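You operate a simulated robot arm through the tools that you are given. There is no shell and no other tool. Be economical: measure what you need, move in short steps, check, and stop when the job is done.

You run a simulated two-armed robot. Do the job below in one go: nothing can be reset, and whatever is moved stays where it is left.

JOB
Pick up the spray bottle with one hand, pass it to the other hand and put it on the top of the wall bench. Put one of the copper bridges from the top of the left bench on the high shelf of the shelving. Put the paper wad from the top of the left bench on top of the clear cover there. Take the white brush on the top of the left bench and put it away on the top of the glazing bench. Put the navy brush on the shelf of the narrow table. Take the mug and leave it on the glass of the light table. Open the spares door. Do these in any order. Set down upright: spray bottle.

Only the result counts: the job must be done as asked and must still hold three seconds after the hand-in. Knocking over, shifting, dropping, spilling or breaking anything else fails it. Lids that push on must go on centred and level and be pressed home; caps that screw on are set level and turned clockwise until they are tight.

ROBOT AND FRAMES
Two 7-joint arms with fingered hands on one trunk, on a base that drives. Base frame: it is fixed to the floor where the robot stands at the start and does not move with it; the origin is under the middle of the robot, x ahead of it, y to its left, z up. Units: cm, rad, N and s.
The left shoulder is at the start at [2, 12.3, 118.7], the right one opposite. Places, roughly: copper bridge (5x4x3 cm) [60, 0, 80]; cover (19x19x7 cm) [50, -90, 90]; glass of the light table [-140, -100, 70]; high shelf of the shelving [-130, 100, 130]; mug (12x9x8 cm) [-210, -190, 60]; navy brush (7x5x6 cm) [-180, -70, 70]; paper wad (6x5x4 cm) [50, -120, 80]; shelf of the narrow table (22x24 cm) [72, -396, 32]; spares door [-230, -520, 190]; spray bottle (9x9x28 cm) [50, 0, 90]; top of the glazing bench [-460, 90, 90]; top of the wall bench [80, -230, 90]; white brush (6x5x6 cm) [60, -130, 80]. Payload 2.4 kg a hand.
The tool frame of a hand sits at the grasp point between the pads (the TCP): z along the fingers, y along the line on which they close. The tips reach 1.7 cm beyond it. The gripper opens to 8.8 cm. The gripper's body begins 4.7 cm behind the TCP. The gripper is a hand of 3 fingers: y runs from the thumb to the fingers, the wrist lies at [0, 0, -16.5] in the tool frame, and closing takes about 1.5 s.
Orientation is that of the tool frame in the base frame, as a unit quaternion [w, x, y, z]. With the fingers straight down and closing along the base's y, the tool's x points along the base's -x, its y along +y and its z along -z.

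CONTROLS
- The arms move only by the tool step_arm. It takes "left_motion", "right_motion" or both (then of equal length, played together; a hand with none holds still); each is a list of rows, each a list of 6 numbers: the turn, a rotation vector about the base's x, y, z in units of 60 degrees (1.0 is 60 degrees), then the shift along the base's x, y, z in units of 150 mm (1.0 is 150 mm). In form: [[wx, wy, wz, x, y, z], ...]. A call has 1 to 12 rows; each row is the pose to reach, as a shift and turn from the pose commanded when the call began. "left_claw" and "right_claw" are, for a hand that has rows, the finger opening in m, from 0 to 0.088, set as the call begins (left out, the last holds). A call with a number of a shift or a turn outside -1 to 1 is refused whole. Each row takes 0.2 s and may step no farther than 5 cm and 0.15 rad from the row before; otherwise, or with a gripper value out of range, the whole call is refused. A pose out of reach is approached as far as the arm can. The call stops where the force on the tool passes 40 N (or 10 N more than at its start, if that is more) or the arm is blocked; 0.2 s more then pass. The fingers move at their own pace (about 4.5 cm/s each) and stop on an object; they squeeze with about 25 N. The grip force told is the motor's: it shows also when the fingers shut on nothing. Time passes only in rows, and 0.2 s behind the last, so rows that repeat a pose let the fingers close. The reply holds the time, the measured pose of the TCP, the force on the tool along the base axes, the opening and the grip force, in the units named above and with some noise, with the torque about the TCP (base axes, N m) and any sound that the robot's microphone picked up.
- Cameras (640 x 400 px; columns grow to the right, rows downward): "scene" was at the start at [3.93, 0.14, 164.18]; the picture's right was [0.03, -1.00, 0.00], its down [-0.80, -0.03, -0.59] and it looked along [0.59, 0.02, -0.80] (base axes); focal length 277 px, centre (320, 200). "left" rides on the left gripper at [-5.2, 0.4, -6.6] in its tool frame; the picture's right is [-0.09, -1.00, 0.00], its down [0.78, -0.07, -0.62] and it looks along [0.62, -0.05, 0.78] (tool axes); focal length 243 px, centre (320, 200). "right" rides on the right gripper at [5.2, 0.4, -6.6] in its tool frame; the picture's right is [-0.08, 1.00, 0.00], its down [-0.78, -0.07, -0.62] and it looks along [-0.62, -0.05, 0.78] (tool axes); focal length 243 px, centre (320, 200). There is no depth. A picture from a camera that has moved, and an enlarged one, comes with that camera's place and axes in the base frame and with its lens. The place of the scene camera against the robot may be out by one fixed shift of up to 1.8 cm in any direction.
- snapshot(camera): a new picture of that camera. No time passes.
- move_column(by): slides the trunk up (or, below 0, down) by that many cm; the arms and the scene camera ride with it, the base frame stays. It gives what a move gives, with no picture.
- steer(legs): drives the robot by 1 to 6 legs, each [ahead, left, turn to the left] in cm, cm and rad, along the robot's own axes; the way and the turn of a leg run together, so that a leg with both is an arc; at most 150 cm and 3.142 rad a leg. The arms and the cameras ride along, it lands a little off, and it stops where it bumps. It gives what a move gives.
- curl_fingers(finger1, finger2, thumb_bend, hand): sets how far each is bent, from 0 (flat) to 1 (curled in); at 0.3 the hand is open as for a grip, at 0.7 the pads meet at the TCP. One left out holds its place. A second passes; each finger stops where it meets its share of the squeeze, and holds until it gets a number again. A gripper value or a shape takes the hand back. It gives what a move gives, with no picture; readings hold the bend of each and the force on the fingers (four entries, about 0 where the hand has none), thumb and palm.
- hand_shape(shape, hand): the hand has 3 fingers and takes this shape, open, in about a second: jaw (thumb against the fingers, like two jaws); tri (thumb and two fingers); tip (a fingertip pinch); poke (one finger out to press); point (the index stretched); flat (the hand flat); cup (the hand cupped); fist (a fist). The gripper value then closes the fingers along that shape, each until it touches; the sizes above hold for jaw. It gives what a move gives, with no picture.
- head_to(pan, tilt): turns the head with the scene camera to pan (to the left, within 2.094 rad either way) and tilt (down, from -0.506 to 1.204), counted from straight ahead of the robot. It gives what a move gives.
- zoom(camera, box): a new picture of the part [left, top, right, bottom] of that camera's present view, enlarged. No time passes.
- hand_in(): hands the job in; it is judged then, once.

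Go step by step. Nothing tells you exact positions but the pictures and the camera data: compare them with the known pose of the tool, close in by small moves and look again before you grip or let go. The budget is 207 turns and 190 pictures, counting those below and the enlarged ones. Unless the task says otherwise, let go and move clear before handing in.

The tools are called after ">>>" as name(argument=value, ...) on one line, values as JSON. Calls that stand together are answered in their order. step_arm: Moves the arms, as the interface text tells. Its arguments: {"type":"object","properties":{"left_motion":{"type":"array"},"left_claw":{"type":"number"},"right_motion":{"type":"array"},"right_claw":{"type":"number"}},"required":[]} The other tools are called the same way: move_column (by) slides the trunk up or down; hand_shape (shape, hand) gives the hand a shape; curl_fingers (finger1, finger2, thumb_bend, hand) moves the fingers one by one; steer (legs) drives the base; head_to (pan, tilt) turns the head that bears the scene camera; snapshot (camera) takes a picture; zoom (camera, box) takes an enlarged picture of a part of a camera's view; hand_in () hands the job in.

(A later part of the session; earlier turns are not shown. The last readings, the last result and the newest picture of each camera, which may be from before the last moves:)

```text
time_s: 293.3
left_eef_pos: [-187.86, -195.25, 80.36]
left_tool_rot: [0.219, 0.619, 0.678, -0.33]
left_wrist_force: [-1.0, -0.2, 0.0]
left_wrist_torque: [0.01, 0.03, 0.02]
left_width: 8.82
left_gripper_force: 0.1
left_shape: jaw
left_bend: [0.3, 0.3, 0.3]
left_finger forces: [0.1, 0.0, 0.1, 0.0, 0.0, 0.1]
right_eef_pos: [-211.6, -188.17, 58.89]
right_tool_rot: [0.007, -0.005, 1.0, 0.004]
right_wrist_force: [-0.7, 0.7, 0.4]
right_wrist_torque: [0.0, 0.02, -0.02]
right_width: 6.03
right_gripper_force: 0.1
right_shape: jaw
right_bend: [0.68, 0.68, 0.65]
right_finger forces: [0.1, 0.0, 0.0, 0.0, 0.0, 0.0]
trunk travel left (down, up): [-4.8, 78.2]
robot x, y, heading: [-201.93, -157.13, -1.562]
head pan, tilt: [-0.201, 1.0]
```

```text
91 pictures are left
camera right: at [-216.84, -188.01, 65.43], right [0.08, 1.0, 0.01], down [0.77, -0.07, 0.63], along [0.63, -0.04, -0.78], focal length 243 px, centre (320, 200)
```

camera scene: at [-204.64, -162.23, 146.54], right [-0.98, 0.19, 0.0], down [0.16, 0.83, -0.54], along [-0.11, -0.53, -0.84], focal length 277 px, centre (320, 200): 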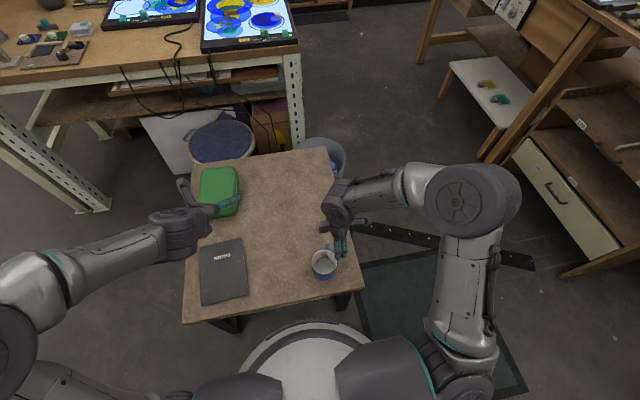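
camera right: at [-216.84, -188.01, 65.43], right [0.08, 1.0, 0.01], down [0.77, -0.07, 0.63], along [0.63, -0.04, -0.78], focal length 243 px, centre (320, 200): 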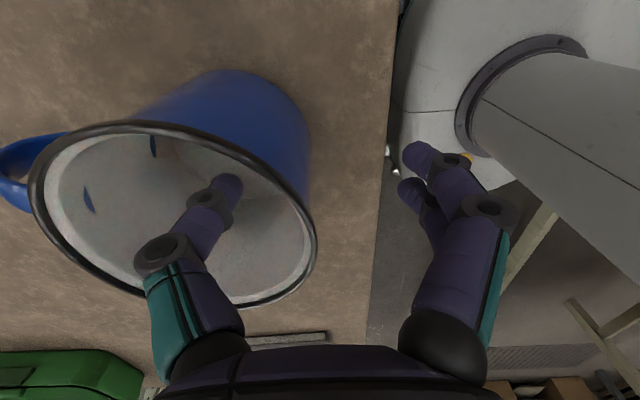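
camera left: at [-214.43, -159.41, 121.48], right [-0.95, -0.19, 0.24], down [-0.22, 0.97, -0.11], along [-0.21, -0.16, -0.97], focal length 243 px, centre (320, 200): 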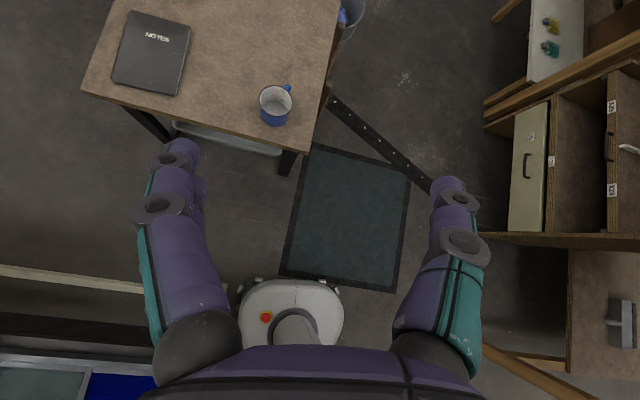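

The thumb is inside, the fingers outside. I close and lift.

>>> step_arm(right_motion=[[0, 0, 0, 0, 0, 0], [0, 0, 0, 0, 0, 0], [0, 0, 0, 0, 0, 0], [0, 0, 0, 0, 0, 0], [0, 0, 0, 0, 0, 0], [0, 0, 0, 0, 0, 0], [0, 0, 0, 0, 0, 0], [0, 0, 0, 0, 0, 0]], right_claw=0.0)

>>> snapshot(camera="right")

>>> move_column(by=8)

>>> snapshot(camera="right")

```text
time_s: 295.1
left_eef_pos: [-187.77, -195.18, 80.41]
left_tool_rot: [0.22, 0.619, 0.678, -0.33]
left_wrist_force: [-1.0, -0.7, 0.7]
left_wrist_torque: [0.01, 0.0, 0.04]
left_width: 8.83
left_gripper_force: 0.1
left_shape: jaw
left_bend: [0.3, 0.3, 0.3]
left_finger forces: [0.0, 0.1, 0.1, 0.0, 0.1, 0.1]
right_eef_pos: [-211.62, -188.25, 58.9]
right_tool_rot: [0.006, -0.003, 1.0, 0.004]
right_wrist_force: [-0.1, 0.1, -0.1]
right_wrist_torque: [0.0, 0.01, 0.01]
right_width: 0.02
right_gripper_force: 25.1
right_shape: jaw
right_bend: [0.66, 0.7, 0.7]
right_finger forces: [11.5, 11.2, 0.0, 0.1, 22.3, 0.0]
trunk travel left (down, up): [-4.8, 78.2]
robot x, y, heading: [-201.82, -157.45, -1.564]
head pan, tilt: [-0.201, 1.0]
```

```text
90 pictures are left
camera right: at [-216.84, -188.01, 65.45], right [0.08, 1.0, 0.01], down [0.77, -0.07, 0.63], along [0.63, -0.04, -0.78], focal length 243 px, centre (320, 200)
```

right: 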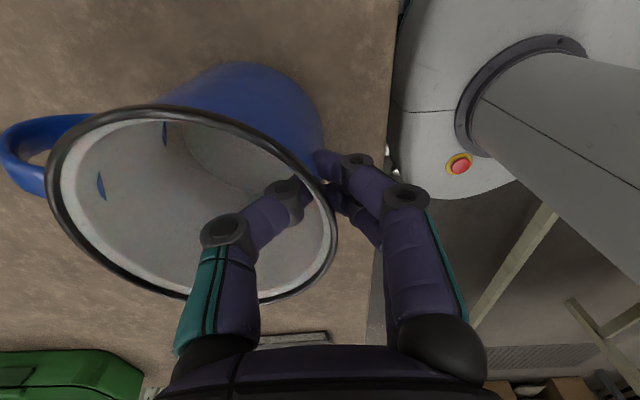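

```text
time_s: 296.3
left_eef_pos: [-187.8, -195.16, 88.26]
left_tool_rot: [0.218, 0.62, 0.678, -0.331]
left_wrist_force: [0.2, 0.6, 0.0]
left_wrist_torque: [0.0, 0.04, 0.0]
left_width: 8.8
left_gripper_force: 0.1
left_shape: jaw
left_bend: [0.3, 0.3, 0.3]
left_finger forces: [0.0, 0.1, 0.1, 0.0, 0.0, 0.0]
right_eef_pos: [-211.56, -188.29, 66.97]
right_tool_rot: [0.007, -0.004, 1.0, 0.004]
right_wrist_force: [-0.4, 0.6, -1.2]
right_wrist_torque: [0.08, -0.02, 0.0]
right_width: 0.02
right_gripper_force: 24.9
right_shape: jaw
right_bend: [0.66, 0.7, 0.7]
right_finger forces: [12.8, 11.3, 0.0, 0.0, 23.8, 0.0]
trunk travel left (down, up): [-12.8, 70.2]
robot x, y, heading: [-201.62, -157.78, -1.566]
head pan, tilt: [-0.201, 1.0]
```

```text
89 pictures are left
camera right: at [-216.84, -188.01, 73.44], right [0.08, 1.0, 0.01], down [0.77, -0.07, 0.63], along [0.63, -0.04, -0.78], focal length 243 px, centre (320, 200)
```

right: 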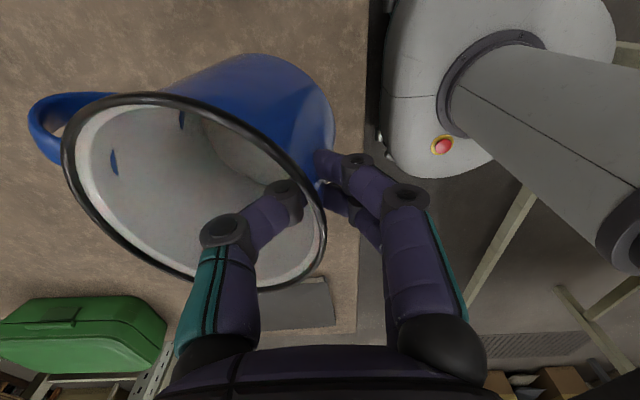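

The mug is held. I raise the trunk and leave the gap the way I came, then back up to the north side of the light table.

>>> move_column(by=38)

>>> steer(legs=[[0, 84, 0], [0, 82, 0], [-143, 0, 0]])

>>> snapshot(camera="right")

```text
time_s: 299.9
left_eef_pos: [-187.77, -195.14, 126.33]
left_tool_rot: [0.219, 0.62, 0.678, -0.33]
left_wrist_force: [-0.6, -0.5, 0.4]
left_wrist_torque: [0.03, -0.01, -0.02]
left_width: 8.81
left_gripper_force: 0.0
left_shape: jaw
left_bend: [0.3, 0.3, 0.3]
left_finger forces: [0.0, 0.2, 0.0, 0.0, 0.0, 0.0]
right_eef_pos: [-211.74, -188.34, 104.93]
right_tool_rot: [0.007, -0.003, 1.0, 0.004]
right_wrist_force: [-0.1, -0.1, -1.4]
right_wrist_torque: [0.08, -0.04, 0.01]
right_width: 0.01
right_gripper_force: 25.3
right_shape: jaw
right_bend: [0.66, 0.7, 0.7]
right_finger forces: [12.7, 11.3, 0.0, 0.0, 23.7, 0.0]
trunk travel left (down, up): [-50.8, 32.2]
robot x, y, heading: [-201.93, -157.75, -1.563]
head pan, tilt: [-0.201, 1.0]
```

```text
time_s: 315.0
left_eef_pos: [-20.86, -54.68, 126.5]
left_tool_rot: [0.219, 0.62, 0.677, -0.331]
left_wrist_force: [-0.2, 0.2, 0.2]
left_wrist_torque: [0.05, 0.0, 0.01]
left_width: 8.79
left_gripper_force: 0.1
left_shape: jaw
left_bend: [0.3, 0.3, 0.3]
left_finger forces: [0.0, 0.0, 0.0, 0.0, 0.0, 0.1]
right_eef_pos: [-44.63, -47.68, 104.95]
right_tool_rot: [0.007, -0.004, 1.0, 0.004]
right_wrist_force: [0.0, -0.9, -1.3]
right_wrist_torque: [0.06, -0.01, -0.01]
right_width: 0.01
right_gripper_force: 25.0
right_shape: jaw
right_bend: [0.66, 0.7, 0.7]
right_finger forces: [12.8, 11.4, 0.0, 0.1, 23.8, 0.1]
trunk travel left (down, up): [-50.8, 32.2]
robot x, y, heading: [-34.62, -16.93, -1.564]
head pan, tilt: [-0.201, 1.0]
```

```text
88 pictures are left
camera right: at [-49.95, -47.38, 111.46], right [0.08, 1.0, 0.01], down [0.77, -0.07, 0.63], along [0.63, -0.04, -0.78], focal length 243 px, centre (320, 200)
```

right: 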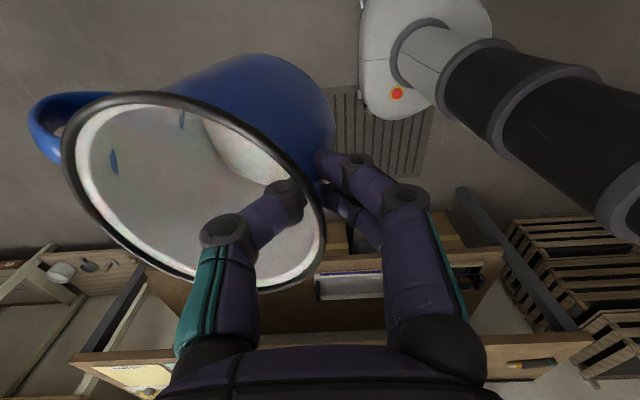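

I drive sideways along the north side to x≈-147 and look at the glass.

>>> steer(legs=[[0, -112, -0.007]])

>>> head_to(pan=0, tilt=0.85)

>>> snapshot(camera="scene")

```text
time_s: 320.8
left_eef_pos: [-134.3, -55.75, 126.4]
left_tool_rot: [0.222, 0.614, 0.683, -0.328]
left_wrist_force: [0.4, -0.4, 0.0]
left_wrist_torque: [-0.01, -0.03, 0.01]
left_width: 8.8
left_gripper_force: 0.1
left_shape: jaw
left_bend: [0.3, 0.3, 0.3]
left_finger forces: [0.0, 0.0, 0.1, 0.1, 0.0, 0.0]
right_eef_pos: [-158.11, -49.25, 104.93]
right_tool_rot: [0.008, -0.013, 1.0, 0.004]
right_wrist_force: [-0.3, -0.2, -1.7]
right_wrist_torque: [0.04, 0.0, 0.02]
right_width: 0.0
right_gripper_force: 25.1
right_shape: jaw
right_bend: [0.66, 0.7, 0.7]
right_finger forces: [12.9, 11.3, 0.0, 0.0, 23.8, 0.1]
trunk travel left (down, up): [-50.8, 32.2]
robot x, y, heading: [-148.84, -18.05, -1.553]
head pan, tilt: [-0.201, 1.0]
```

```text
time_s: 321.6
left_eef_pos: [-134.46, -55.84, 126.39]
left_tool_rot: [0.222, 0.614, 0.683, -0.328]
left_wrist_force: [-0.2, 0.8, 0.7]
left_wrist_torque: [-0.02, -0.02, -0.01]
left_width: 8.81
left_gripper_force: 0.0
left_shape: jaw
left_bend: [0.3, 0.3, 0.3]
left_finger forces: [0.1, 0.1, 0.1, 0.1, 0.1, 0.0]
right_eef_pos: [-158.21, -49.26, 104.87]
right_tool_rot: [0.007, -0.011, 1.0, 0.004]
right_wrist_force: [1.4, 0.5, -1.6]
right_wrist_torque: [0.07, -0.02, 0.05]
right_width: 0.0
right_gripper_force: 25.1
right_shape: jaw
right_bend: [0.66, 0.7, 0.7]
right_finger forces: [12.9, 11.3, 0.0, 0.1, 23.9, 0.0]
trunk travel left (down, up): [-50.8, 32.2]
robot x, y, heading: [-148.75, -18.05, -1.549]
head pan, tilt: [0.0, 0.85]
```

```text
87 pictures are left
camera scene: at [-150.24, -24.09, 175.64], right [-1.0, -0.02, 0.0], down [-0.02, 0.75, -0.66], along [0.01, -0.66, -0.75], focal length 277 px, centre (320, 200)
```

scene: 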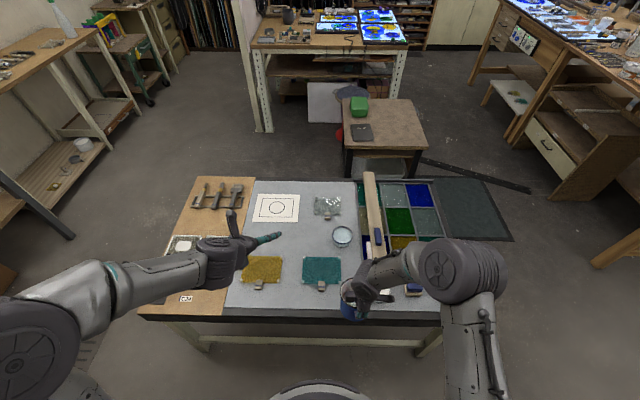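

The glass is the grey panel; the free band on it is about x -121…-154, y -83…-102. I move to x≈-129, close to the table edge (y≈-59), and lower the trunk while keeping the hand up.

>>> steer(legs=[[0, 20, -0.02], [20, 0, 0]])

>>> step_arm(right_motion=[[0, 0, 0, 0, 0, 0.2], [0, 0, 0, 0, 0, 0.4], [0, 0, 0, 0, 0, 0.6], [0, 0, 0, 0, 0, 0.6]])

>>> move_column(by=-22)

>>> snapshot(camera="scene")

>>> snapshot(camera="left")

```text
time_s: 324.4
left_eef_pos: [-115.67, -76.76, 126.41]
left_tool_rot: [0.217, 0.622, 0.676, -0.33]
left_wrist_force: [-0.8, -1.0, -0.5]
left_wrist_torque: [0.02, 0.0, -0.03]
left_width: 8.8
left_gripper_force: 0.0
left_shape: jaw
left_bend: [0.3, 0.3, 0.3]
left_finger forces: [0.0, 0.0, 0.1, 0.0, 0.1, 0.0]
right_eef_pos: [-139.37, -69.7, 104.94]
right_tool_rot: [0.007, 0.0, 1.0, 0.006]
right_wrist_force: [0.3, -0.4, -2.0]
right_wrist_torque: [0.06, 0.01, 0.0]
right_width: 0.0
right_gripper_force: 25.3
right_shape: jaw
right_bend: [0.66, 0.7, 0.7]
right_finger forces: [12.9, 11.5, 0.0, 0.0, 23.7, 0.0]
trunk travel left (down, up): [-50.8, 32.2]
robot x, y, heading: [-129.55, -38.68, -1.577]
head pan, tilt: [0.0, 0.85]
```

```text
time_s: 325.4
left_eef_pos: [-115.63, -76.75, 126.42]
left_tool_rot: [0.218, 0.622, 0.675, -0.331]
left_wrist_force: [0.0, -0.5, -0.7]
left_wrist_torque: [0.0, -0.02, -0.05]
left_width: 8.8
left_gripper_force: 0.0
left_shape: jaw
left_bend: [0.3, 0.3, 0.3]
left_finger forces: [0.1, 0.0, 0.1, 0.0, 0.0, 0.1]
right_eef_pos: [-139.51, -69.37, 113.88]
right_tool_rot: [0.008, 0.0, 1.0, 0.004]
right_wrist_force: [0.2, 0.4, -2.0]
right_wrist_torque: [0.1, 0.01, 0.03]
right_width: 0.0
right_gripper_force: 25.0
right_shape: jaw
right_bend: [0.66, 0.7, 0.7]
right_finger forces: [12.8, 11.4, 0.0, 0.0, 23.8, 0.0]
trunk travel left (down, up): [-50.8, 32.2]
robot x, y, heading: [-129.49, -38.46, -1.573]
head pan, tilt: [0.0, 0.85]
```

```text
time_s: 327.7
left_eef_pos: [-115.64, -76.56, 104.4]
left_tool_rot: [0.218, 0.622, 0.676, -0.331]
left_wrist_force: [0.5, -0.5, -0.6]
left_wrist_torque: [-0.02, 0.0, 0.0]
left_width: 8.81
left_gripper_force: 0.0
left_shape: jaw
left_bend: [0.3, 0.3, 0.3]
left_finger forces: [0.1, 0.1, 0.0, 0.0, 0.0, 0.0]
right_eef_pos: [-139.55, -69.38, 91.82]
right_tool_rot: [0.008, 0.0, 1.0, 0.004]
right_wrist_force: [0.4, -0.8, -1.6]
right_wrist_torque: [0.02, 0.01, 0.0]
right_width: 0.01
right_gripper_force: 25.0
right_shape: jaw
right_bend: [0.66, 0.7, 0.7]
right_finger forces: [12.7, 11.4, 0.1, 0.1, 23.8, 0.0]
trunk travel left (down, up): [-28.8, 54.2]
robot x, y, heading: [-129.11, -38.18, -1.572]
head pan, tilt: [0.0, 0.85]
```

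```text
86 pictures are left
camera scene: at [-130.81, -44.57, 153.65], right [-1.0, 0.0, 0.0], down [0.0, 0.75, -0.66], along [0.0, -0.66, -0.75], focal length 277 px, centre (320, 200)
```

scene: 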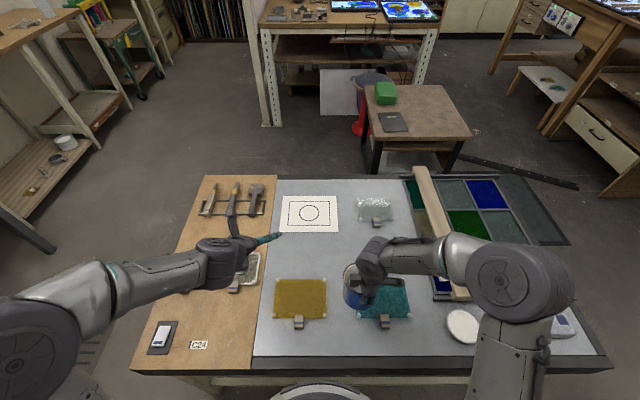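

```text
85 pictures are left
camera left: at [-113.73, -75.49, 112.43], right [-0.97, -0.07, 0.24], down [-0.1, 0.99, -0.11], along [-0.23, -0.13, -0.97], focal length 243 px, centre (320, 200)
```

left: 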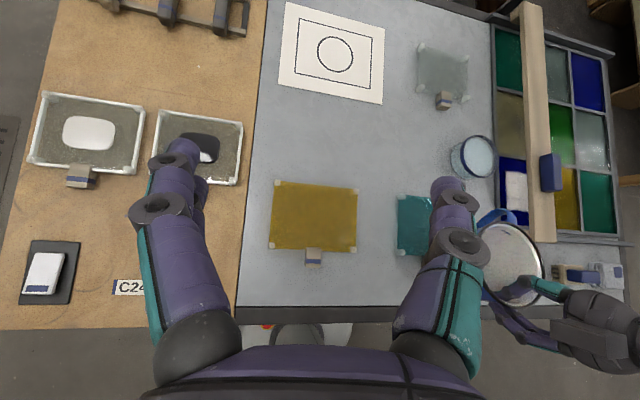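

Free spot for the mug centre: about [-135,-91]. I drive 4 cm closer and extend the right hand there at height.

>>> steer(legs=[[4, 0, 0]])

>>> step_arm(right_motion=[[0, 0, 0, 0.06, -0.2, 0], [0, 0, 0, 0.13, -0.4, 0], [0, 0, 0, 0.2, -0.6, 0], [0, 0, 0, 0.27, -0.8, 0], [0, 0, 0, 0.27, -0.93, 0], [0, 0, 0, 0.27, -0.93, 0]])

>>> snapshot(camera="left")

>>> snapshot(camera="right")

```text
time_s: 328.6
left_eef_pos: [-115.77, -80.82, 104.35]
left_tool_rot: [0.218, 0.621, 0.676, -0.33]
left_wrist_force: [0.0, 0.2, 0.0]
left_wrist_torque: [-0.03, 0.02, -0.01]
left_width: 8.79
left_gripper_force: 0.1
left_shape: jaw
left_bend: [0.3, 0.3, 0.3]
left_finger forces: [0.1, 0.0, 0.1, 0.0, 0.0, 0.0]
right_eef_pos: [-139.42, -73.61, 91.7]
right_tool_rot: [0.007, -0.001, 1.0, 0.005]
right_wrist_force: [-1.0, -0.2, -0.9]
right_wrist_torque: [0.06, -0.03, 0.05]
right_width: 0.0
right_gripper_force: 24.9
right_shape: jaw
right_bend: [0.66, 0.7, 0.7]
right_finger forces: [12.7, 11.5, 0.0, 0.0, 23.8, 0.0]
trunk travel left (down, up): [-28.8, 54.2]
robot x, y, heading: [-129.27, -42.62, -1.569]
head pan, tilt: [0.0, 0.85]
```

```text
time_s: 330.0
left_eef_pos: [-115.65, -80.65, 104.42]
left_tool_rot: [0.218, 0.621, 0.676, -0.331]
left_wrist_force: [0.3, 0.6, -0.1]
left_wrist_torque: [0.02, -0.02, -0.01]
left_width: 8.82
left_gripper_force: 0.0
left_shape: jaw
left_bend: [0.3, 0.3, 0.3]
left_finger forces: [0.0, 0.1, 0.0, 0.0, 0.0, 0.0]
right_eef_pos: [-135.6, -87.55, 91.95]
right_tool_rot: [0.006, -0.001, 1.0, 0.006]
right_wrist_force: [0.6, 0.3, -1.7]
right_wrist_torque: [0.08, 0.01, -0.01]
right_width: 0.0
right_gripper_force: 25.5
right_shape: jaw
right_bend: [0.66, 0.7, 0.7]
right_finger forces: [12.4, 11.2, 0.0, 0.0, 23.4, 0.0]
trunk travel left (down, up): [-28.8, 54.2]
robot x, y, heading: [-129.28, -42.78, -1.568]
head pan, tilt: [0.0, 0.85]
```

```text
84 pictures are left
camera left: at [-113.71, -79.6, 112.41], right [-0.97, -0.07, 0.24], down [-0.1, 0.99, -0.11], along [-0.23, -0.13, -0.97], focal length 243 px, centre (320, 200)
```

left: 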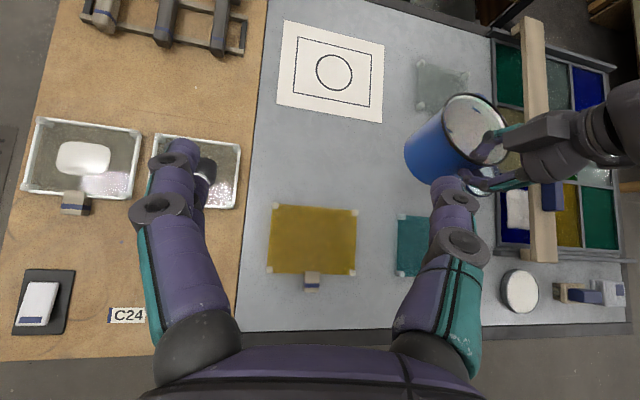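

```text
83 pictures are left
camera right: at [-140.79, -87.3, 98.45], right [0.08, 1.0, 0.01], down [0.77, -0.07, 0.63], along [0.63, -0.04, -0.78], focal length 243 px, centre (320, 200)
```

right: 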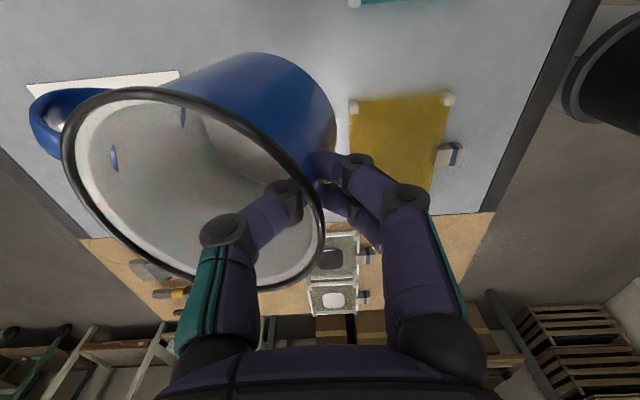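

Right above the free spot. I lower with the trunk by 10 cm and then feel for the glass.

>>> move_column(by=-11)

>>> snapshot(camera="left")

>>> step_arm(right_motion=[[0, 0, 0, 0, 0, -0.03], [0, 0, 0, 0, 0, -0.06], [0, 0, 0, 0, 0, -0.06]])

>>> step_arm(right_motion=[[0, 0, 0, 0, 0, -0.03], [0, 0, 0, 0, 0, -0.03]])

```text
time_s: 331.4
left_eef_pos: [-115.72, -80.81, 93.39]
left_tool_rot: [0.218, 0.621, 0.676, -0.331]
left_wrist_force: [0.0, -0.1, 0.3]
left_wrist_torque: [-0.02, 0.02, -0.03]
left_width: 8.81
left_gripper_force: 0.0
left_shape: jaw
left_bend: [0.3, 0.3, 0.3]
left_finger forces: [0.1, 0.0, 0.0, 0.1, 0.0, 0.1]
right_eef_pos: [-135.63, -87.64, 80.86]
right_tool_rot: [0.006, -0.002, 1.0, 0.004]
right_wrist_force: [-0.2, 0.5, -1.9]
right_wrist_torque: [0.05, 0.03, 0.03]
right_width: 0.0
right_gripper_force: 24.8
right_shape: jaw
right_bend: [0.66, 0.7, 0.7]
right_finger forces: [12.4, 11.2, 0.0, 0.0, 23.4, 0.0]
trunk travel left (down, up): [-17.8, 65.2]
robot x, y, heading: [-129.3, -42.8, -1.575]
head pan, tilt: [0.0, 0.85]
```

```text
82 pictures are left
camera left: at [-113.71, -79.59, 101.42], right [-0.97, -0.07, 0.24], down [-0.1, 0.99, -0.11], along [-0.23, -0.13, -0.97], focal length 243 px, centre (320, 200)
```

left: 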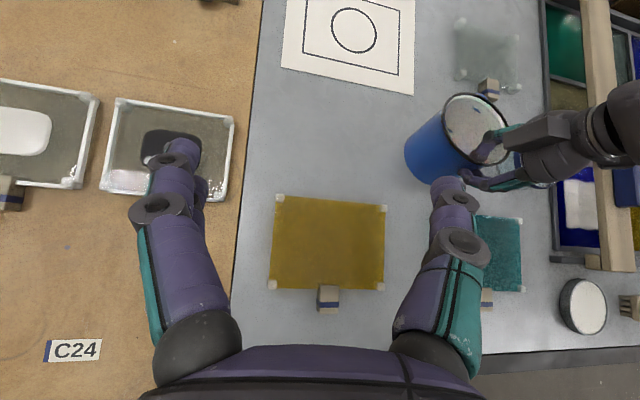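

```text
time_s: 332.2
left_eef_pos: [-115.63, -80.76, 93.37]
left_tool_rot: [0.218, 0.621, 0.676, -0.33]
left_wrist_force: [0.4, 0.6, 0.3]
left_wrist_torque: [0.01, -0.01, -0.01]
left_width: 8.82
left_gripper_force: 0.1
left_shape: jaw
left_bend: [0.3, 0.3, 0.3]
left_finger forces: [0.0, 0.0, 0.1, 0.0, 0.0, 0.0]
right_eef_pos: [-135.54, -87.64, 79.99]
right_tool_rot: [0.007, -0.001, 1.0, 0.005]
right_wrist_force: [-0.4, -0.3, -0.6]
right_wrist_torque: [0.06, 0.03, 0.03]
right_width: 0.0
right_gripper_force: 24.7
right_shape: jaw
right_bend: [0.66, 0.7, 0.7]
right_finger forces: [12.5, 11.2, 0.1, 0.0, 23.4, 0.1]
trunk travel left (down, up): [-17.8, 65.2]
robot x, y, heading: [-129.22, -42.77, -1.57]
head pan, tilt: [0.0, 0.85]
```

```text
time_s: 332.8
left_eef_pos: [-115.68, -80.81, 93.26]
left_tool_rot: [0.218, 0.622, 0.676, -0.331]
left_wrist_force: [-0.9, -0.7, 0.3]
left_wrist_torque: [0.0, -0.04, 0.02]
left_width: 8.79
left_gripper_force: 0.0
left_shape: jaw
left_bend: [0.3, 0.3, 0.3]
left_finger forces: [0.0, 0.1, 0.0, 0.0, 0.1, 0.1]
right_eef_pos: [-135.6, -87.52, 79.51]
right_tool_rot: [0.007, -0.001, 1.0, 0.004]
right_wrist_force: [0.4, -0.1, -0.8]
right_wrist_torque: [0.06, -0.01, 0.0]
right_width: 0.02
right_gripper_force: 25.5
right_shape: jaw
right_bend: [0.66, 0.7, 0.7]
right_finger forces: [12.5, 11.2, 0.1, 0.0, 23.4, 0.0]
trunk travel left (down, up): [-17.8, 65.2]
robot x, y, heading: [-128.77, -42.76, -1.572]
head pan, tilt: [0.0, 0.85]
```

No contact yet; continue.

>>> step_arm(right_motion=[[0, 0, 0, 0, 0, -0.04], [0, 0, 0, 0, 0, -0.04]])

>>> step_arm(right_motion=[[0, 0, 0, 0, 0, -0.04], [0, 0, 0, 0, 0, -0.04]])

>>> step_arm(right_motion=[[0, 0, 0, 0, 0, -0.04], [0, 0, 0, 0, 0, -0.04]])

>>> snapshot(camera="left")

```text
time_s: 333.4
left_eef_pos: [-115.61, -80.73, 93.45]
left_tool_rot: [0.218, 0.621, 0.676, -0.331]
left_wrist_force: [0.0, 0.4, 0.4]
left_wrist_torque: [0.0, -0.02, 0.03]
left_width: 8.83
left_gripper_force: 0.0
left_shape: jaw
left_bend: [0.3, 0.3, 0.3]
left_finger forces: [0.0, 0.0, 0.1, 0.0, 0.1, 0.0]
right_eef_pos: [-135.44, -87.46, 78.93]
right_tool_rot: [0.007, -0.001, 1.0, 0.005]
right_wrist_force: [0.3, 0.2, -2.1]
right_wrist_torque: [0.02, 0.03, -0.03]
right_width: 0.0
right_gripper_force: 24.2
right_shape: jaw
right_bend: [0.66, 0.7, 0.7]
right_finger forces: [12.5, 11.2, 0.0, 0.1, 23.4, 0.0]
trunk travel left (down, up): [-17.8, 65.2]
robot x, y, heading: [-129.32, -43.09, -1.576]
head pan, tilt: [0.0, 0.85]
```

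```text
time_s: 334.0
left_eef_pos: [-115.69, -80.73, 93.46]
left_tool_rot: [0.218, 0.622, 0.676, -0.331]
left_wrist_force: [0.1, 0.7, 0.9]
left_wrist_torque: [-0.01, -0.01, 0.0]
left_width: 8.81
left_gripper_force: 0.1
left_shape: jaw
left_bend: [0.3, 0.3, 0.3]
left_finger forces: [0.0, 0.0, 0.0, 0.1, 0.0, 0.1]
right_eef_pos: [-135.4, -87.59, 78.39]
right_tool_rot: [0.007, -0.001, 1.0, 0.004]
right_wrist_force: [-0.2, -0.7, -0.8]
right_wrist_torque: [0.01, 0.01, 0.0]
right_width: 0.0
right_gripper_force: 25.1
right_shape: jaw
right_bend: [0.66, 0.7, 0.7]
right_finger forces: [12.5, 11.2, 0.1, 0.0, 23.4, 0.0]
trunk travel left (down, up): [-17.8, 65.2]
robot x, y, heading: [-129.37, -42.68, -1.573]
head pan, tilt: [0.0, 0.85]
```

```text
time_s: 334.6
left_eef_pos: [-115.67, -80.73, 93.32]
left_tool_rot: [0.219, 0.621, 0.676, -0.331]
left_wrist_force: [0.1, 0.5, 1.9]
left_wrist_torque: [0.0, -0.02, -0.04]
left_width: 8.83
left_gripper_force: 0.1
left_shape: jaw
left_bend: [0.3, 0.3, 0.3]
left_finger forces: [0.0, 0.0, 0.0, 0.0, 0.0, 0.0]
right_eef_pos: [-135.57, -87.67, 77.76]
right_tool_rot: [0.007, -0.001, 1.0, 0.004]
right_wrist_force: [0.8, 0.0, -1.1]
right_wrist_torque: [0.04, -0.03, 0.0]
right_width: 0.0
right_gripper_force: 25.2
right_shape: jaw
right_bend: [0.66, 0.7, 0.7]
right_finger forces: [12.5, 11.2, 0.1, 0.1, 23.5, 0.0]
trunk travel left (down, up): [-17.8, 65.2]
robot x, y, heading: [-129.21, -42.73, -1.573]
head pan, tilt: [0.0, 0.85]
```

```text
81 pictures are left
camera left: at [-113.71, -79.6, 101.41], right [-0.97, -0.07, 0.24], down [-0.1, 0.99, -0.11], along [-0.23, -0.13, -0.97], focal length 243 px, centre (320, 200)
```

left: 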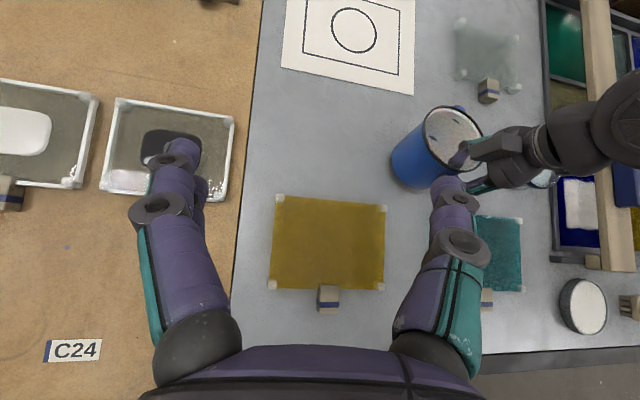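

>>> step_arm(right_motion=[[0, 0, 0, 0, 0, -0.04], [0, 0, 0, 0, 0, -0.04]])

>>> step_arm(right_motion=[[0, 0, 0, 0, 0, -0.04], [0, 0, 0, 0, 0, -0.04]])

>>> step_arm(right_motion=[[0, 0, 0, 0, 0, -0.03], [0, 0, 0, 0, 0, -0.03]])

>>> snapshot(camera="right")

```text
time_s: 335.2
left_eef_pos: [-115.64, -80.65, 93.36]
left_tool_rot: [0.218, 0.621, 0.676, -0.33]
left_wrist_force: [0.2, 0.0, -0.6]
left_wrist_torque: [-0.03, 0.02, 0.0]
left_width: 8.77
left_gripper_force: 0.0
left_shape: jaw
left_bend: [0.3, 0.3, 0.3]
left_finger forces: [0.1, 0.1, 0.0, 0.0, 0.1, 0.0]
right_eef_pos: [-135.46, -87.68, 77.12]
right_tool_rot: [0.007, -0.001, 1.0, 0.004]
right_wrist_force: [0.7, -0.3, -1.3]
right_wrist_torque: [0.08, 0.01, -0.02]
right_width: 0.01
right_gripper_force: 25.1
right_shape: jaw
right_bend: [0.66, 0.7, 0.7]
right_finger forces: [12.5, 11.1, 0.0, 0.0, 23.3, 0.0]
trunk travel left (down, up): [-17.8, 65.2]
robot x, y, heading: [-129.07, -42.95, -1.573]
head pan, tilt: [0.0, 0.85]
```

```text
time_s: 335.8
left_eef_pos: [-115.7, -80.83, 93.48]
left_tool_rot: [0.218, 0.622, 0.676, -0.331]
left_wrist_force: [-0.2, 0.0, 0.6]
left_wrist_torque: [-0.02, -0.01, 0.05]
left_width: 8.8
left_gripper_force: 0.0
left_shape: jaw
left_bend: [0.3, 0.3, 0.3]
left_finger forces: [0.0, 0.0, 0.1, 0.0, 0.1, 0.0]
right_eef_pos: [-135.46, -87.71, 76.49]
right_tool_rot: [0.007, -0.001, 1.0, 0.004]
right_wrist_force: [-0.4, -0.2, -1.1]
right_wrist_torque: [0.04, -0.01, 0.02]
right_width: 0.0
right_gripper_force: 24.7
right_shape: jaw
right_bend: [0.66, 0.7, 0.7]
right_finger forces: [12.5, 11.3, 0.0, 0.1, 23.3, 0.0]
trunk travel left (down, up): [-17.8, 65.2]
robot x, y, heading: [-129.41, -42.92, -1.57]
head pan, tilt: [0.0, 0.85]
```

```text
time_s: 336.4
left_eef_pos: [-115.65, -80.73, 93.39]
left_tool_rot: [0.218, 0.621, 0.676, -0.331]
left_wrist_force: [0.6, -0.8, 0.2]
left_wrist_torque: [0.0, -0.01, -0.01]
left_width: 8.82
left_gripper_force: 0.0
left_shape: jaw
left_bend: [0.3, 0.3, 0.3]
left_finger forces: [0.1, 0.0, 0.2, 0.0, 0.0, 0.1]
right_eef_pos: [-135.57, -87.65, 76.12]
right_tool_rot: [0.007, -0.001, 1.0, 0.005]
right_wrist_force: [0.3, 0.0, -0.6]
right_wrist_torque: [0.06, -0.04, -0.01]
right_width: 0.0
right_gripper_force: 24.9
right_shape: jaw
right_bend: [0.66, 0.7, 0.7]
right_finger forces: [12.5, 11.1, 0.0, 0.0, 23.3, 0.0]
trunk travel left (down, up): [-17.8, 65.2]
robot x, y, heading: [-129.12, -42.98, -1.574]
head pan, tilt: [0.0, 0.85]
```

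```text
80 pictures are left
camera right: at [-140.8, -87.38, 82.67], right [0.08, 1.0, 0.01], down [0.77, -0.07, 0.63], along [0.63, -0.04, -0.78], focal length 243 px, centre (320, 200)
```

right: 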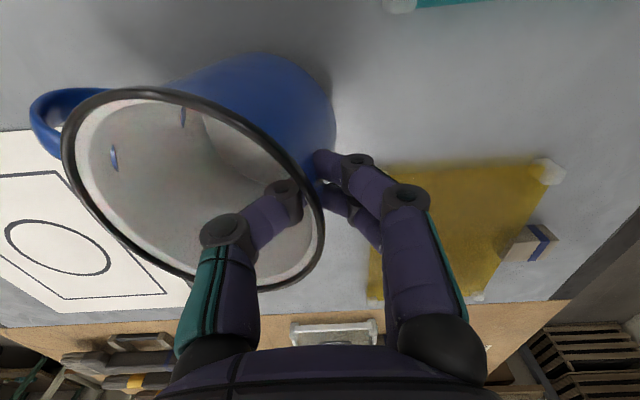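

>>> step_arm(right_motion=[[0, 0, 0, 0, 0, -0.04], [0, 0, 0, 0, 0, -0.04]])

>>> step_arm(right_motion=[[0, 0, 0, 0, 0, -0.04], [0, 0, 0, 0, 0, -0.04]])

>>> step_arm(right_motion=[[0, 0, 0, 0, 0, -0.03], [0, 0, 0, 0, 0, -0.03]])

>>> step_arm(right_motion=[[0, 0, 0, 0, 0, -0.03], [0, 0, 0, 0, 0, -0.03]])

>>> snapshot(camera="right")

```text
time_s: 337.0
left_eef_pos: [-115.64, -80.73, 93.31]
left_tool_rot: [0.217, 0.621, 0.676, -0.331]
left_wrist_force: [0.3, -0.9, 0.2]
left_wrist_torque: [0.02, 0.0, 0.01]
left_width: 8.79
left_gripper_force: 0.1
left_shape: jaw
left_bend: [0.3, 0.3, 0.3]
left_finger forces: [0.0, 0.0, 0.0, 0.0, 0.1, 0.0]
right_eef_pos: [-135.59, -87.68, 75.48]
right_tool_rot: [0.007, -0.001, 1.0, 0.004]
right_wrist_force: [-0.2, -0.5, -0.8]
right_wrist_torque: [0.03, 0.0, 0.0]
right_width: 0.0
right_gripper_force: 24.8
right_shape: jaw
right_bend: [0.66, 0.7, 0.7]
right_finger forces: [12.6, 11.1, 0.0, 0.0, 22.7, 0.0]
trunk travel left (down, up): [-17.8, 65.2]
robot x, y, heading: [-129.33, -42.54, -1.575]
head pan, tilt: [0.0, 0.85]
```

```text
time_s: 337.6
left_eef_pos: [-115.59, -80.76, 93.4]
left_tool_rot: [0.217, 0.622, 0.676, -0.33]
left_wrist_force: [-0.3, 0.0, -0.5]
left_wrist_torque: [0.01, 0.01, -0.01]
left_width: 8.79
left_gripper_force: 0.2
left_shape: jaw
left_bend: [0.3, 0.3, 0.3]
left_finger forces: [0.0, 0.1, 0.1, 0.1, 0.0, 0.1]
right_eef_pos: [-135.6, -87.68, 74.88]
right_tool_rot: [0.006, 0.0, 1.0, 0.005]
right_wrist_force: [0.6, 0.6, 0.4]
right_wrist_torque: [0.01, -0.02, -0.01]
right_width: 0.02
right_gripper_force: 24.9
right_shape: jaw
right_bend: [0.66, 0.7, 0.7]
right_finger forces: [12.5, 11.3, 0.0, 0.0, 22.7, 0.0]
trunk travel left (down, up): [-17.8, 65.2]
robot x, y, heading: [-129.35, -42.93, -1.578]
head pan, tilt: [0.0, 0.85]
```

```text
time_s: 338.2
left_eef_pos: [-115.63, -80.6, 93.51]
left_tool_rot: [0.218, 0.621, 0.675, -0.332]
left_wrist_force: [0.0, -0.2, 0.2]
left_wrist_torque: [0.0, -0.03, -0.01]
left_width: 8.81
left_gripper_force: 0.1
left_shape: jaw
left_bend: [0.3, 0.3, 0.3]
left_finger forces: [0.0, 0.0, 0.0, 0.0, 0.0, 0.1]
right_eef_pos: [-135.56, -87.69, 74.69]
right_tool_rot: [0.006, 0.0, 1.0, 0.001]
right_wrist_force: [-0.1, 2.5, 21.5]
right_wrist_torque: [-0.02, 0.04, -0.03]
right_width: 0.0
right_gripper_force: 25.6
right_shape: jaw
right_bend: [0.68, 0.71, 0.71]
right_finger forces: [16.1, 14.5, 0.0, 0.1, 29.1, 0.0]
trunk travel left (down, up): [-17.8, 65.2]
robot x, y, heading: [-129.72, -42.88, -1.569]
head pan, tilt: [0.0, 0.85]
```

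```text
time_s: 338.9
left_eef_pos: [-115.62, -80.53, 93.53]
left_tool_rot: [0.218, 0.622, 0.675, -0.332]
left_wrist_force: [0.3, -0.2, 0.8]
left_wrist_torque: [0.01, -0.01, -0.04]
left_width: 8.78
left_gripper_force: 0.1
left_shape: jaw
left_bend: [0.3, 0.3, 0.3]
left_finger forces: [0.0, 0.0, 0.1, 0.0, 0.0, 0.0]
right_eef_pos: [-135.64, -87.68, 74.5]
right_tool_rot: [0.008, 0.0, 1.0, 0.0]
right_wrist_force: [-1.4, 5.0, 28.3]
right_wrist_torque: [0.12, 0.03, 0.03]
right_width: 0.12
right_gripper_force: 24.6
right_shape: jaw
right_bend: [0.71, 0.72, 0.74]
right_finger forces: [17.2, 15.7, 0.0, 0.0, 29.2, 0.0]
trunk travel left (down, up): [-17.8, 65.2]
robot x, y, heading: [-129.24, -42.62, -1.578]
head pan, tilt: [0.0, 0.85]
stopped in row 2 (right hand): the force on the tool passed its limit at 40 N (the readings are from after the stop); the commanded pose is now the measured one
```

```text
79 pictures are left
camera right: at [-140.79, -87.32, 80.94], right [0.09, 1.0, 0.0], down [0.77, -0.07, 0.63], along [0.63, -0.05, -0.77], focal length 243 px, centre (320, 200)
```

right: 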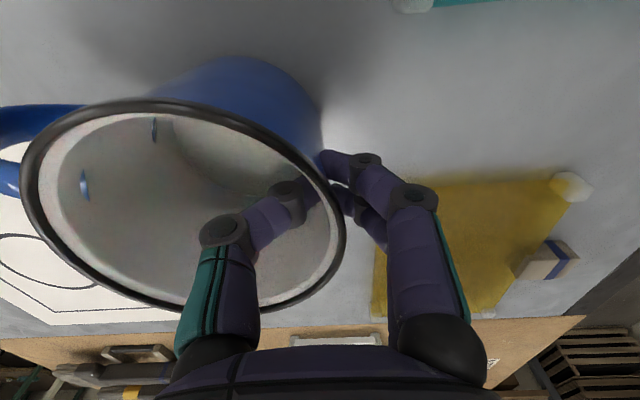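

The mug stands on the glass. I ease, open and rise straight up.

>>> step_arm(right_motion=[[0, 0, 0, 0, 0, 0.02], [0, 0, 0, 0, 0, 0.02]])

>>> step_arm(right_motion=[[0, 0, 0, 0, 0, 0], [0, 0, 0, 0, 0, 0], [0, 0, 0, 0, 0, 0], [0, 0, 0, 0, 0, 0], [0, 0, 0, 0, 0, 0.1], [0, 0, 0, 0, 0, 0.3], [0, 0, 0, 0, 0, 0.55], [0, 0, 0, 0, 0, 0.8], [0, 0, 0, 0, 0, 0.95]], right_claw=0.05)

>>> snapshot(camera="right")

>>> snapshot(camera="left")

```text
time_s: 339.5
left_eef_pos: [-115.64, -80.64, 93.49]
left_tool_rot: [0.219, 0.621, 0.676, -0.331]
left_wrist_force: [0.8, 0.1, -0.8]
left_wrist_torque: [0.01, 0.0, -0.01]
left_width: 8.81
left_gripper_force: 0.0
left_shape: jaw
left_bend: [0.3, 0.3, 0.3]
left_finger forces: [0.1, 0.0, 0.0, 0.0, 0.0, 0.1]
right_eef_pos: [-135.57, -87.62, 74.48]
right_tool_rot: [0.007, 0.0, 1.0, 0.003]
right_wrist_force: [-0.4, 1.2, 15.1]
right_wrist_torque: [0.04, 0.06, -0.05]
right_width: 0.07
right_gripper_force: 24.9
right_shape: jaw
right_bend: [0.7, 0.72, 0.73]
right_finger forces: [15.1, 13.6, 0.1, 0.1, 26.7, 0.1]
trunk travel left (down, up): [-17.8, 65.2]
robot x, y, heading: [-129.24, -42.73, -1.575]
head pan, tilt: [0.0, 0.85]
```

```text
time_s: 341.5
left_eef_pos: [-115.51, -80.73, 93.44]
left_tool_rot: [0.217, 0.621, 0.677, -0.33]
left_wrist_force: [0.3, -0.4, 0.7]
left_wrist_torque: [-0.02, 0.0, 0.03]
left_width: 8.78
left_gripper_force: 0.2
left_shape: jaw
left_bend: [0.3, 0.3, 0.3]
left_finger forces: [0.0, 0.0, 0.0, 0.1, 0.2, 0.1]
right_eef_pos: [-135.67, -87.64, 88.71]
right_tool_rot: [0.008, 0.001, 1.0, 0.004]
right_wrist_force: [0.2, -0.3, 0.0]
right_wrist_torque: [0.02, 0.02, 0.01]
right_width: 4.97
right_gripper_force: 0.1
right_shape: jaw
right_bend: [0.72, 0.72, 0.7]
right_finger forces: [0.0, 0.0, 0.0, 0.0, 0.1, 0.1]
trunk travel left (down, up): [-17.8, 65.2]
robot x, y, heading: [-128.98, -43.19, -1.571]
head pan, tilt: [0.0, 0.85]
```

```text
78 pictures are left
camera right: at [-140.91, -87.3, 95.25], right [0.08, 1.0, 0.01], down [0.77, -0.07, 0.63], along [0.63, -0.05, -0.77], focal length 243 px, centre (320, 200)
```

right: 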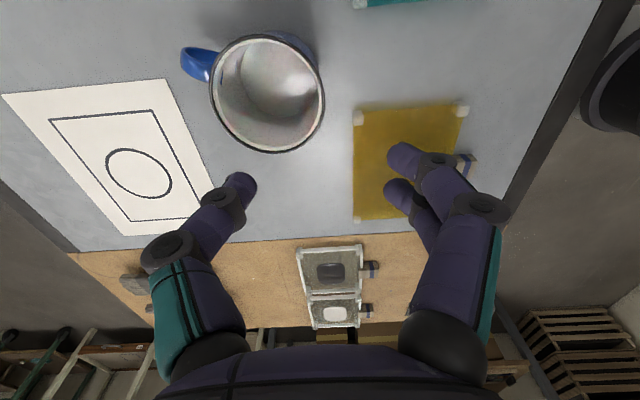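

```text
77 pictures are left
camera left: at [-113.72, -79.58, 101.41], right [-0.97, -0.07, 0.24], down [-0.1, 0.99, -0.11], along [-0.23, -0.13, -0.97], focal length 243 px, centre (320, 200)
```

left: 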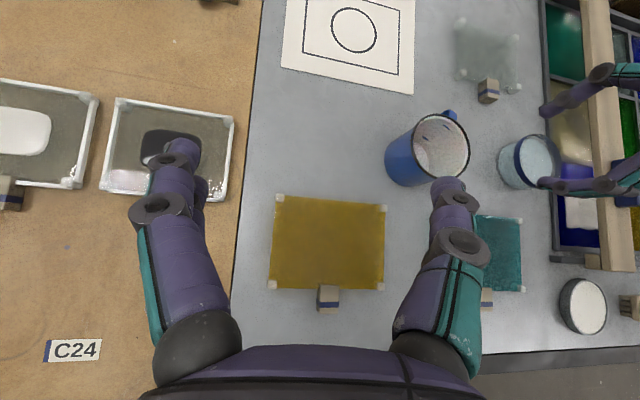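

The mug stands on the glass. Next the navy brush near [-185.6,-70.7]: I raise, back off a little, shift right and level the left hand at 45° pitch.

>>> move_column(by=14)

>>> steer(legs=[[-14, 0, 0], [0, -69, 0]])

>>> step_arm(left_motion=[[0, -0.085, 0, 0, 0, 0], [0, -0.17, 0, 0, 0, 0], [0, -0.17, 0, 0, 0, 0]])

>>> snapshot(camera="left")

>>> snapshot(camera="scene")

```text
time_s: 343.2
left_eef_pos: [-115.74, -80.75, 107.38]
left_tool_rot: [0.218, 0.621, 0.677, -0.33]
left_wrist_force: [-0.4, 0.3, -0.2]
left_wrist_torque: [0.05, 0.01, 0.02]
left_width: 8.82
left_gripper_force: 0.0
left_shape: jaw
left_bend: [0.3, 0.3, 0.3]
left_finger forces: [0.0, 0.0, 0.0, 0.1, 0.0, 0.0]
right_eef_pos: [-135.68, -87.58, 102.67]
right_tool_rot: [0.007, 0.0, 1.0, 0.004]
right_wrist_force: [1.0, 0.7, 0.0]
right_wrist_torque: [-0.01, -0.02, 0.02]
right_width: 4.96
right_gripper_force: 0.1
right_shape: jaw
right_bend: [0.72, 0.72, 0.7]
right_finger forces: [0.0, 0.0, 0.0, 0.1, 0.0, 0.0]
trunk travel left (down, up): [-31.8, 51.2]
robot x, y, heading: [-129.52, -42.4, -1.573]
head pan, tilt: [0.0, 0.85]
```

```text
time_s: 347.9
left_eef_pos: [-184.51, -66.56, 107.41]
left_tool_rot: [0.217, 0.623, 0.675, -0.331]
left_wrist_force: [-0.2, 0.3, 1.2]
left_wrist_torque: [0.02, 0.01, -0.01]
left_width: 8.8
left_gripper_force: 0.1
left_shape: jaw
left_bend: [0.3, 0.3, 0.3]
left_finger forces: [0.0, 0.0, 0.0, 0.0, 0.0, 0.0]
right_eef_pos: [-204.66, -73.44, 102.68]
right_tool_rot: [0.007, 0.001, 1.0, 0.003]
right_wrist_force: [0.1, 0.0, -0.1]
right_wrist_torque: [0.0, 0.03, 0.0]
right_width: 4.96
right_gripper_force: 0.0
right_shape: jaw
right_bend: [0.72, 0.72, 0.7]
right_finger forces: [0.0, 0.0, 0.0, 0.0, 0.1, 0.1]
trunk travel left (down, up): [-31.8, 51.2]
robot x, y, heading: [-198.29, -28.76, -1.569]
head pan, tilt: [0.0, 0.85]
```

```text
time_s: 348.7
left_eef_pos: [-184.53, -66.55, 107.32]
left_tool_rot: [0.277, 0.65, 0.653, -0.274]
left_wrist_force: [-0.8, 0.1, 0.2]
left_wrist_torque: [0.03, 0.03, 0.04]
left_width: 8.82
left_gripper_force: 0.1
left_shape: jaw
left_bend: [0.3, 0.3, 0.3]
left_finger forces: [0.0, 0.0, 0.1, 0.0, 0.0, 0.1]
right_eef_pos: [-204.54, -73.5, 102.66]
right_tool_rot: [0.008, 0.001, 1.0, 0.003]
right_wrist_force: [0.2, 0.5, 0.5]
right_wrist_torque: [-0.03, 0.03, 0.0]
right_width: 4.96
right_gripper_force: 0.0
right_shape: jaw
right_bend: [0.72, 0.72, 0.7]
right_finger forces: [0.1, 0.1, 0.0, 0.0, 0.0, 0.0]
trunk travel left (down, up): [-31.8, 51.2]
robot x, y, heading: [-198.14, -28.32, -1.575]
head pan, tilt: [0.0, 0.85]
```

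```text
76 pictures are left
camera left: at [-184.13, -65.43, 115.58], right [-1.0, -0.07, 0.06], down [-0.07, 0.99, -0.13], along [-0.05, -0.13, -0.99], focal length 243 px, centre (320, 200)
```

left: 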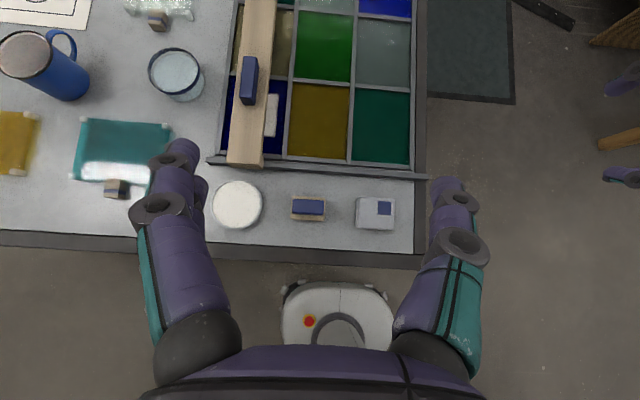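

```text
75 pictures are left
camera scene: at [-199.63, -34.49, 156.64], right [-1.0, 0.0, 0.0], down [0.0, 0.75, -0.66], along [0.0, -0.66, -0.75], focal length 277 px, centre (320, 200)
```

scene: 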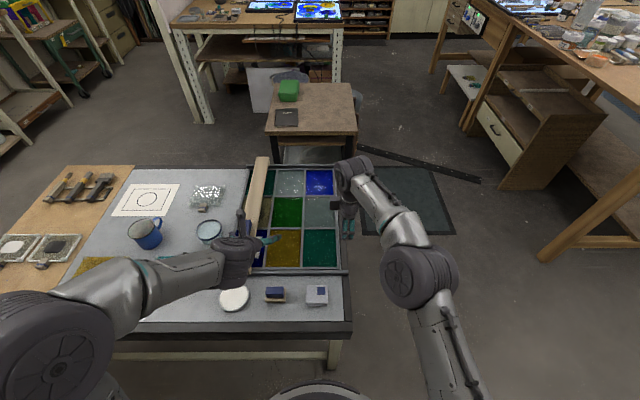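

The navy brush is the small navy-topped block at about [-184.4,-69.5], long side along x (6.4 cm). I lower the trunk 22 cm and check alignment.

>>> move_column(by=-22)

>>> step_arm(left_motion=[[0, 0, 0, 0, -0.2, -0.1], [0, 0, 0, 0, -0.2, -0.3], [0, 0, 0, 0, -0.2, -0.4], [0, 0, 0, 0, -0.2, -0.4]])

>>> snapshot(camera="left")

```text
time_s: 351.0
left_eef_pos: [-184.64, -66.59, 85.38]
left_tool_rot: [0.277, 0.649, 0.653, -0.274]
left_wrist_force: [-0.2, -1.2, -0.2]
left_wrist_torque: [0.02, 0.0, 0.03]
left_width: 8.78
left_gripper_force: 0.1
left_shape: jaw
left_bend: [0.3, 0.3, 0.3]
left_finger forces: [0.0, 0.1, 0.0, 0.0, 0.0, 0.1]
right_eef_pos: [-204.52, -73.46, 80.62]
right_tool_rot: [0.007, 0.001, 1.0, 0.004]
right_wrist_force: [0.0, -1.1, -1.1]
right_wrist_torque: [-0.01, -0.04, 0.0]
right_width: 4.99
right_gripper_force: 0.1
right_shape: jaw
right_bend: [0.72, 0.72, 0.7]
right_finger forces: [0.0, 0.0, 0.1, 0.0, 0.1, 0.0]
trunk travel left (down, up): [-9.8, 73.2]
robot x, y, heading: [-197.85, -28.21, -1.574]
head pan, tilt: [0.0, 0.85]
```

```text
time_s: 352.0
left_eef_pos: [-184.44, -69.58, 79.51]
left_tool_rot: [0.277, 0.649, 0.653, -0.274]
left_wrist_force: [-0.3, -0.5, -0.3]
left_wrist_torque: [0.0, 0.02, 0.0]
left_width: 8.79
left_gripper_force: 0.1
left_shape: jaw
left_bend: [0.3, 0.3, 0.3]
left_finger forces: [0.0, 0.1, 0.1, 0.0, 0.1, 0.1]
right_eef_pos: [-204.56, -73.54, 80.73]
right_tool_rot: [0.007, 0.001, 1.0, 0.004]
right_wrist_force: [0.1, -0.7, 0.4]
right_wrist_torque: [-0.02, 0.01, 0.01]
right_width: 4.97
right_gripper_force: 0.0
right_shape: jaw
right_bend: [0.72, 0.72, 0.7]
right_finger forces: [0.0, 0.0, 0.1, 0.0, 0.1, 0.1]
trunk travel left (down, up): [-9.8, 73.2]
robot x, y, heading: [-197.84, -28.17, -1.574]
head pan, tilt: [0.0, 0.85]
```

```text
74 pictures are left
camera left: at [-184.04, -68.44, 87.81], right [-1.0, -0.07, 0.06], down [-0.07, 0.99, -0.13], along [-0.05, -0.13, -0.99], focal length 243 px, centre (320, 200)
```

left: 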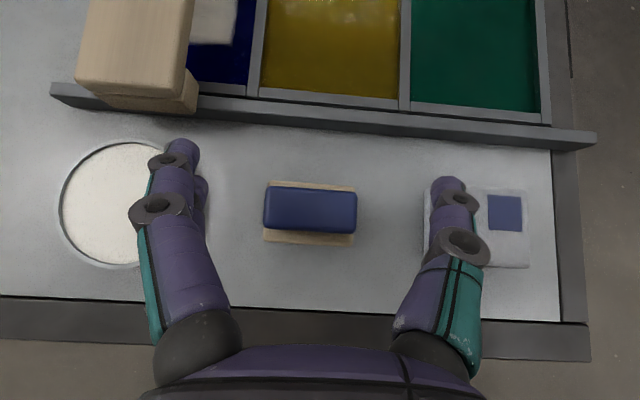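

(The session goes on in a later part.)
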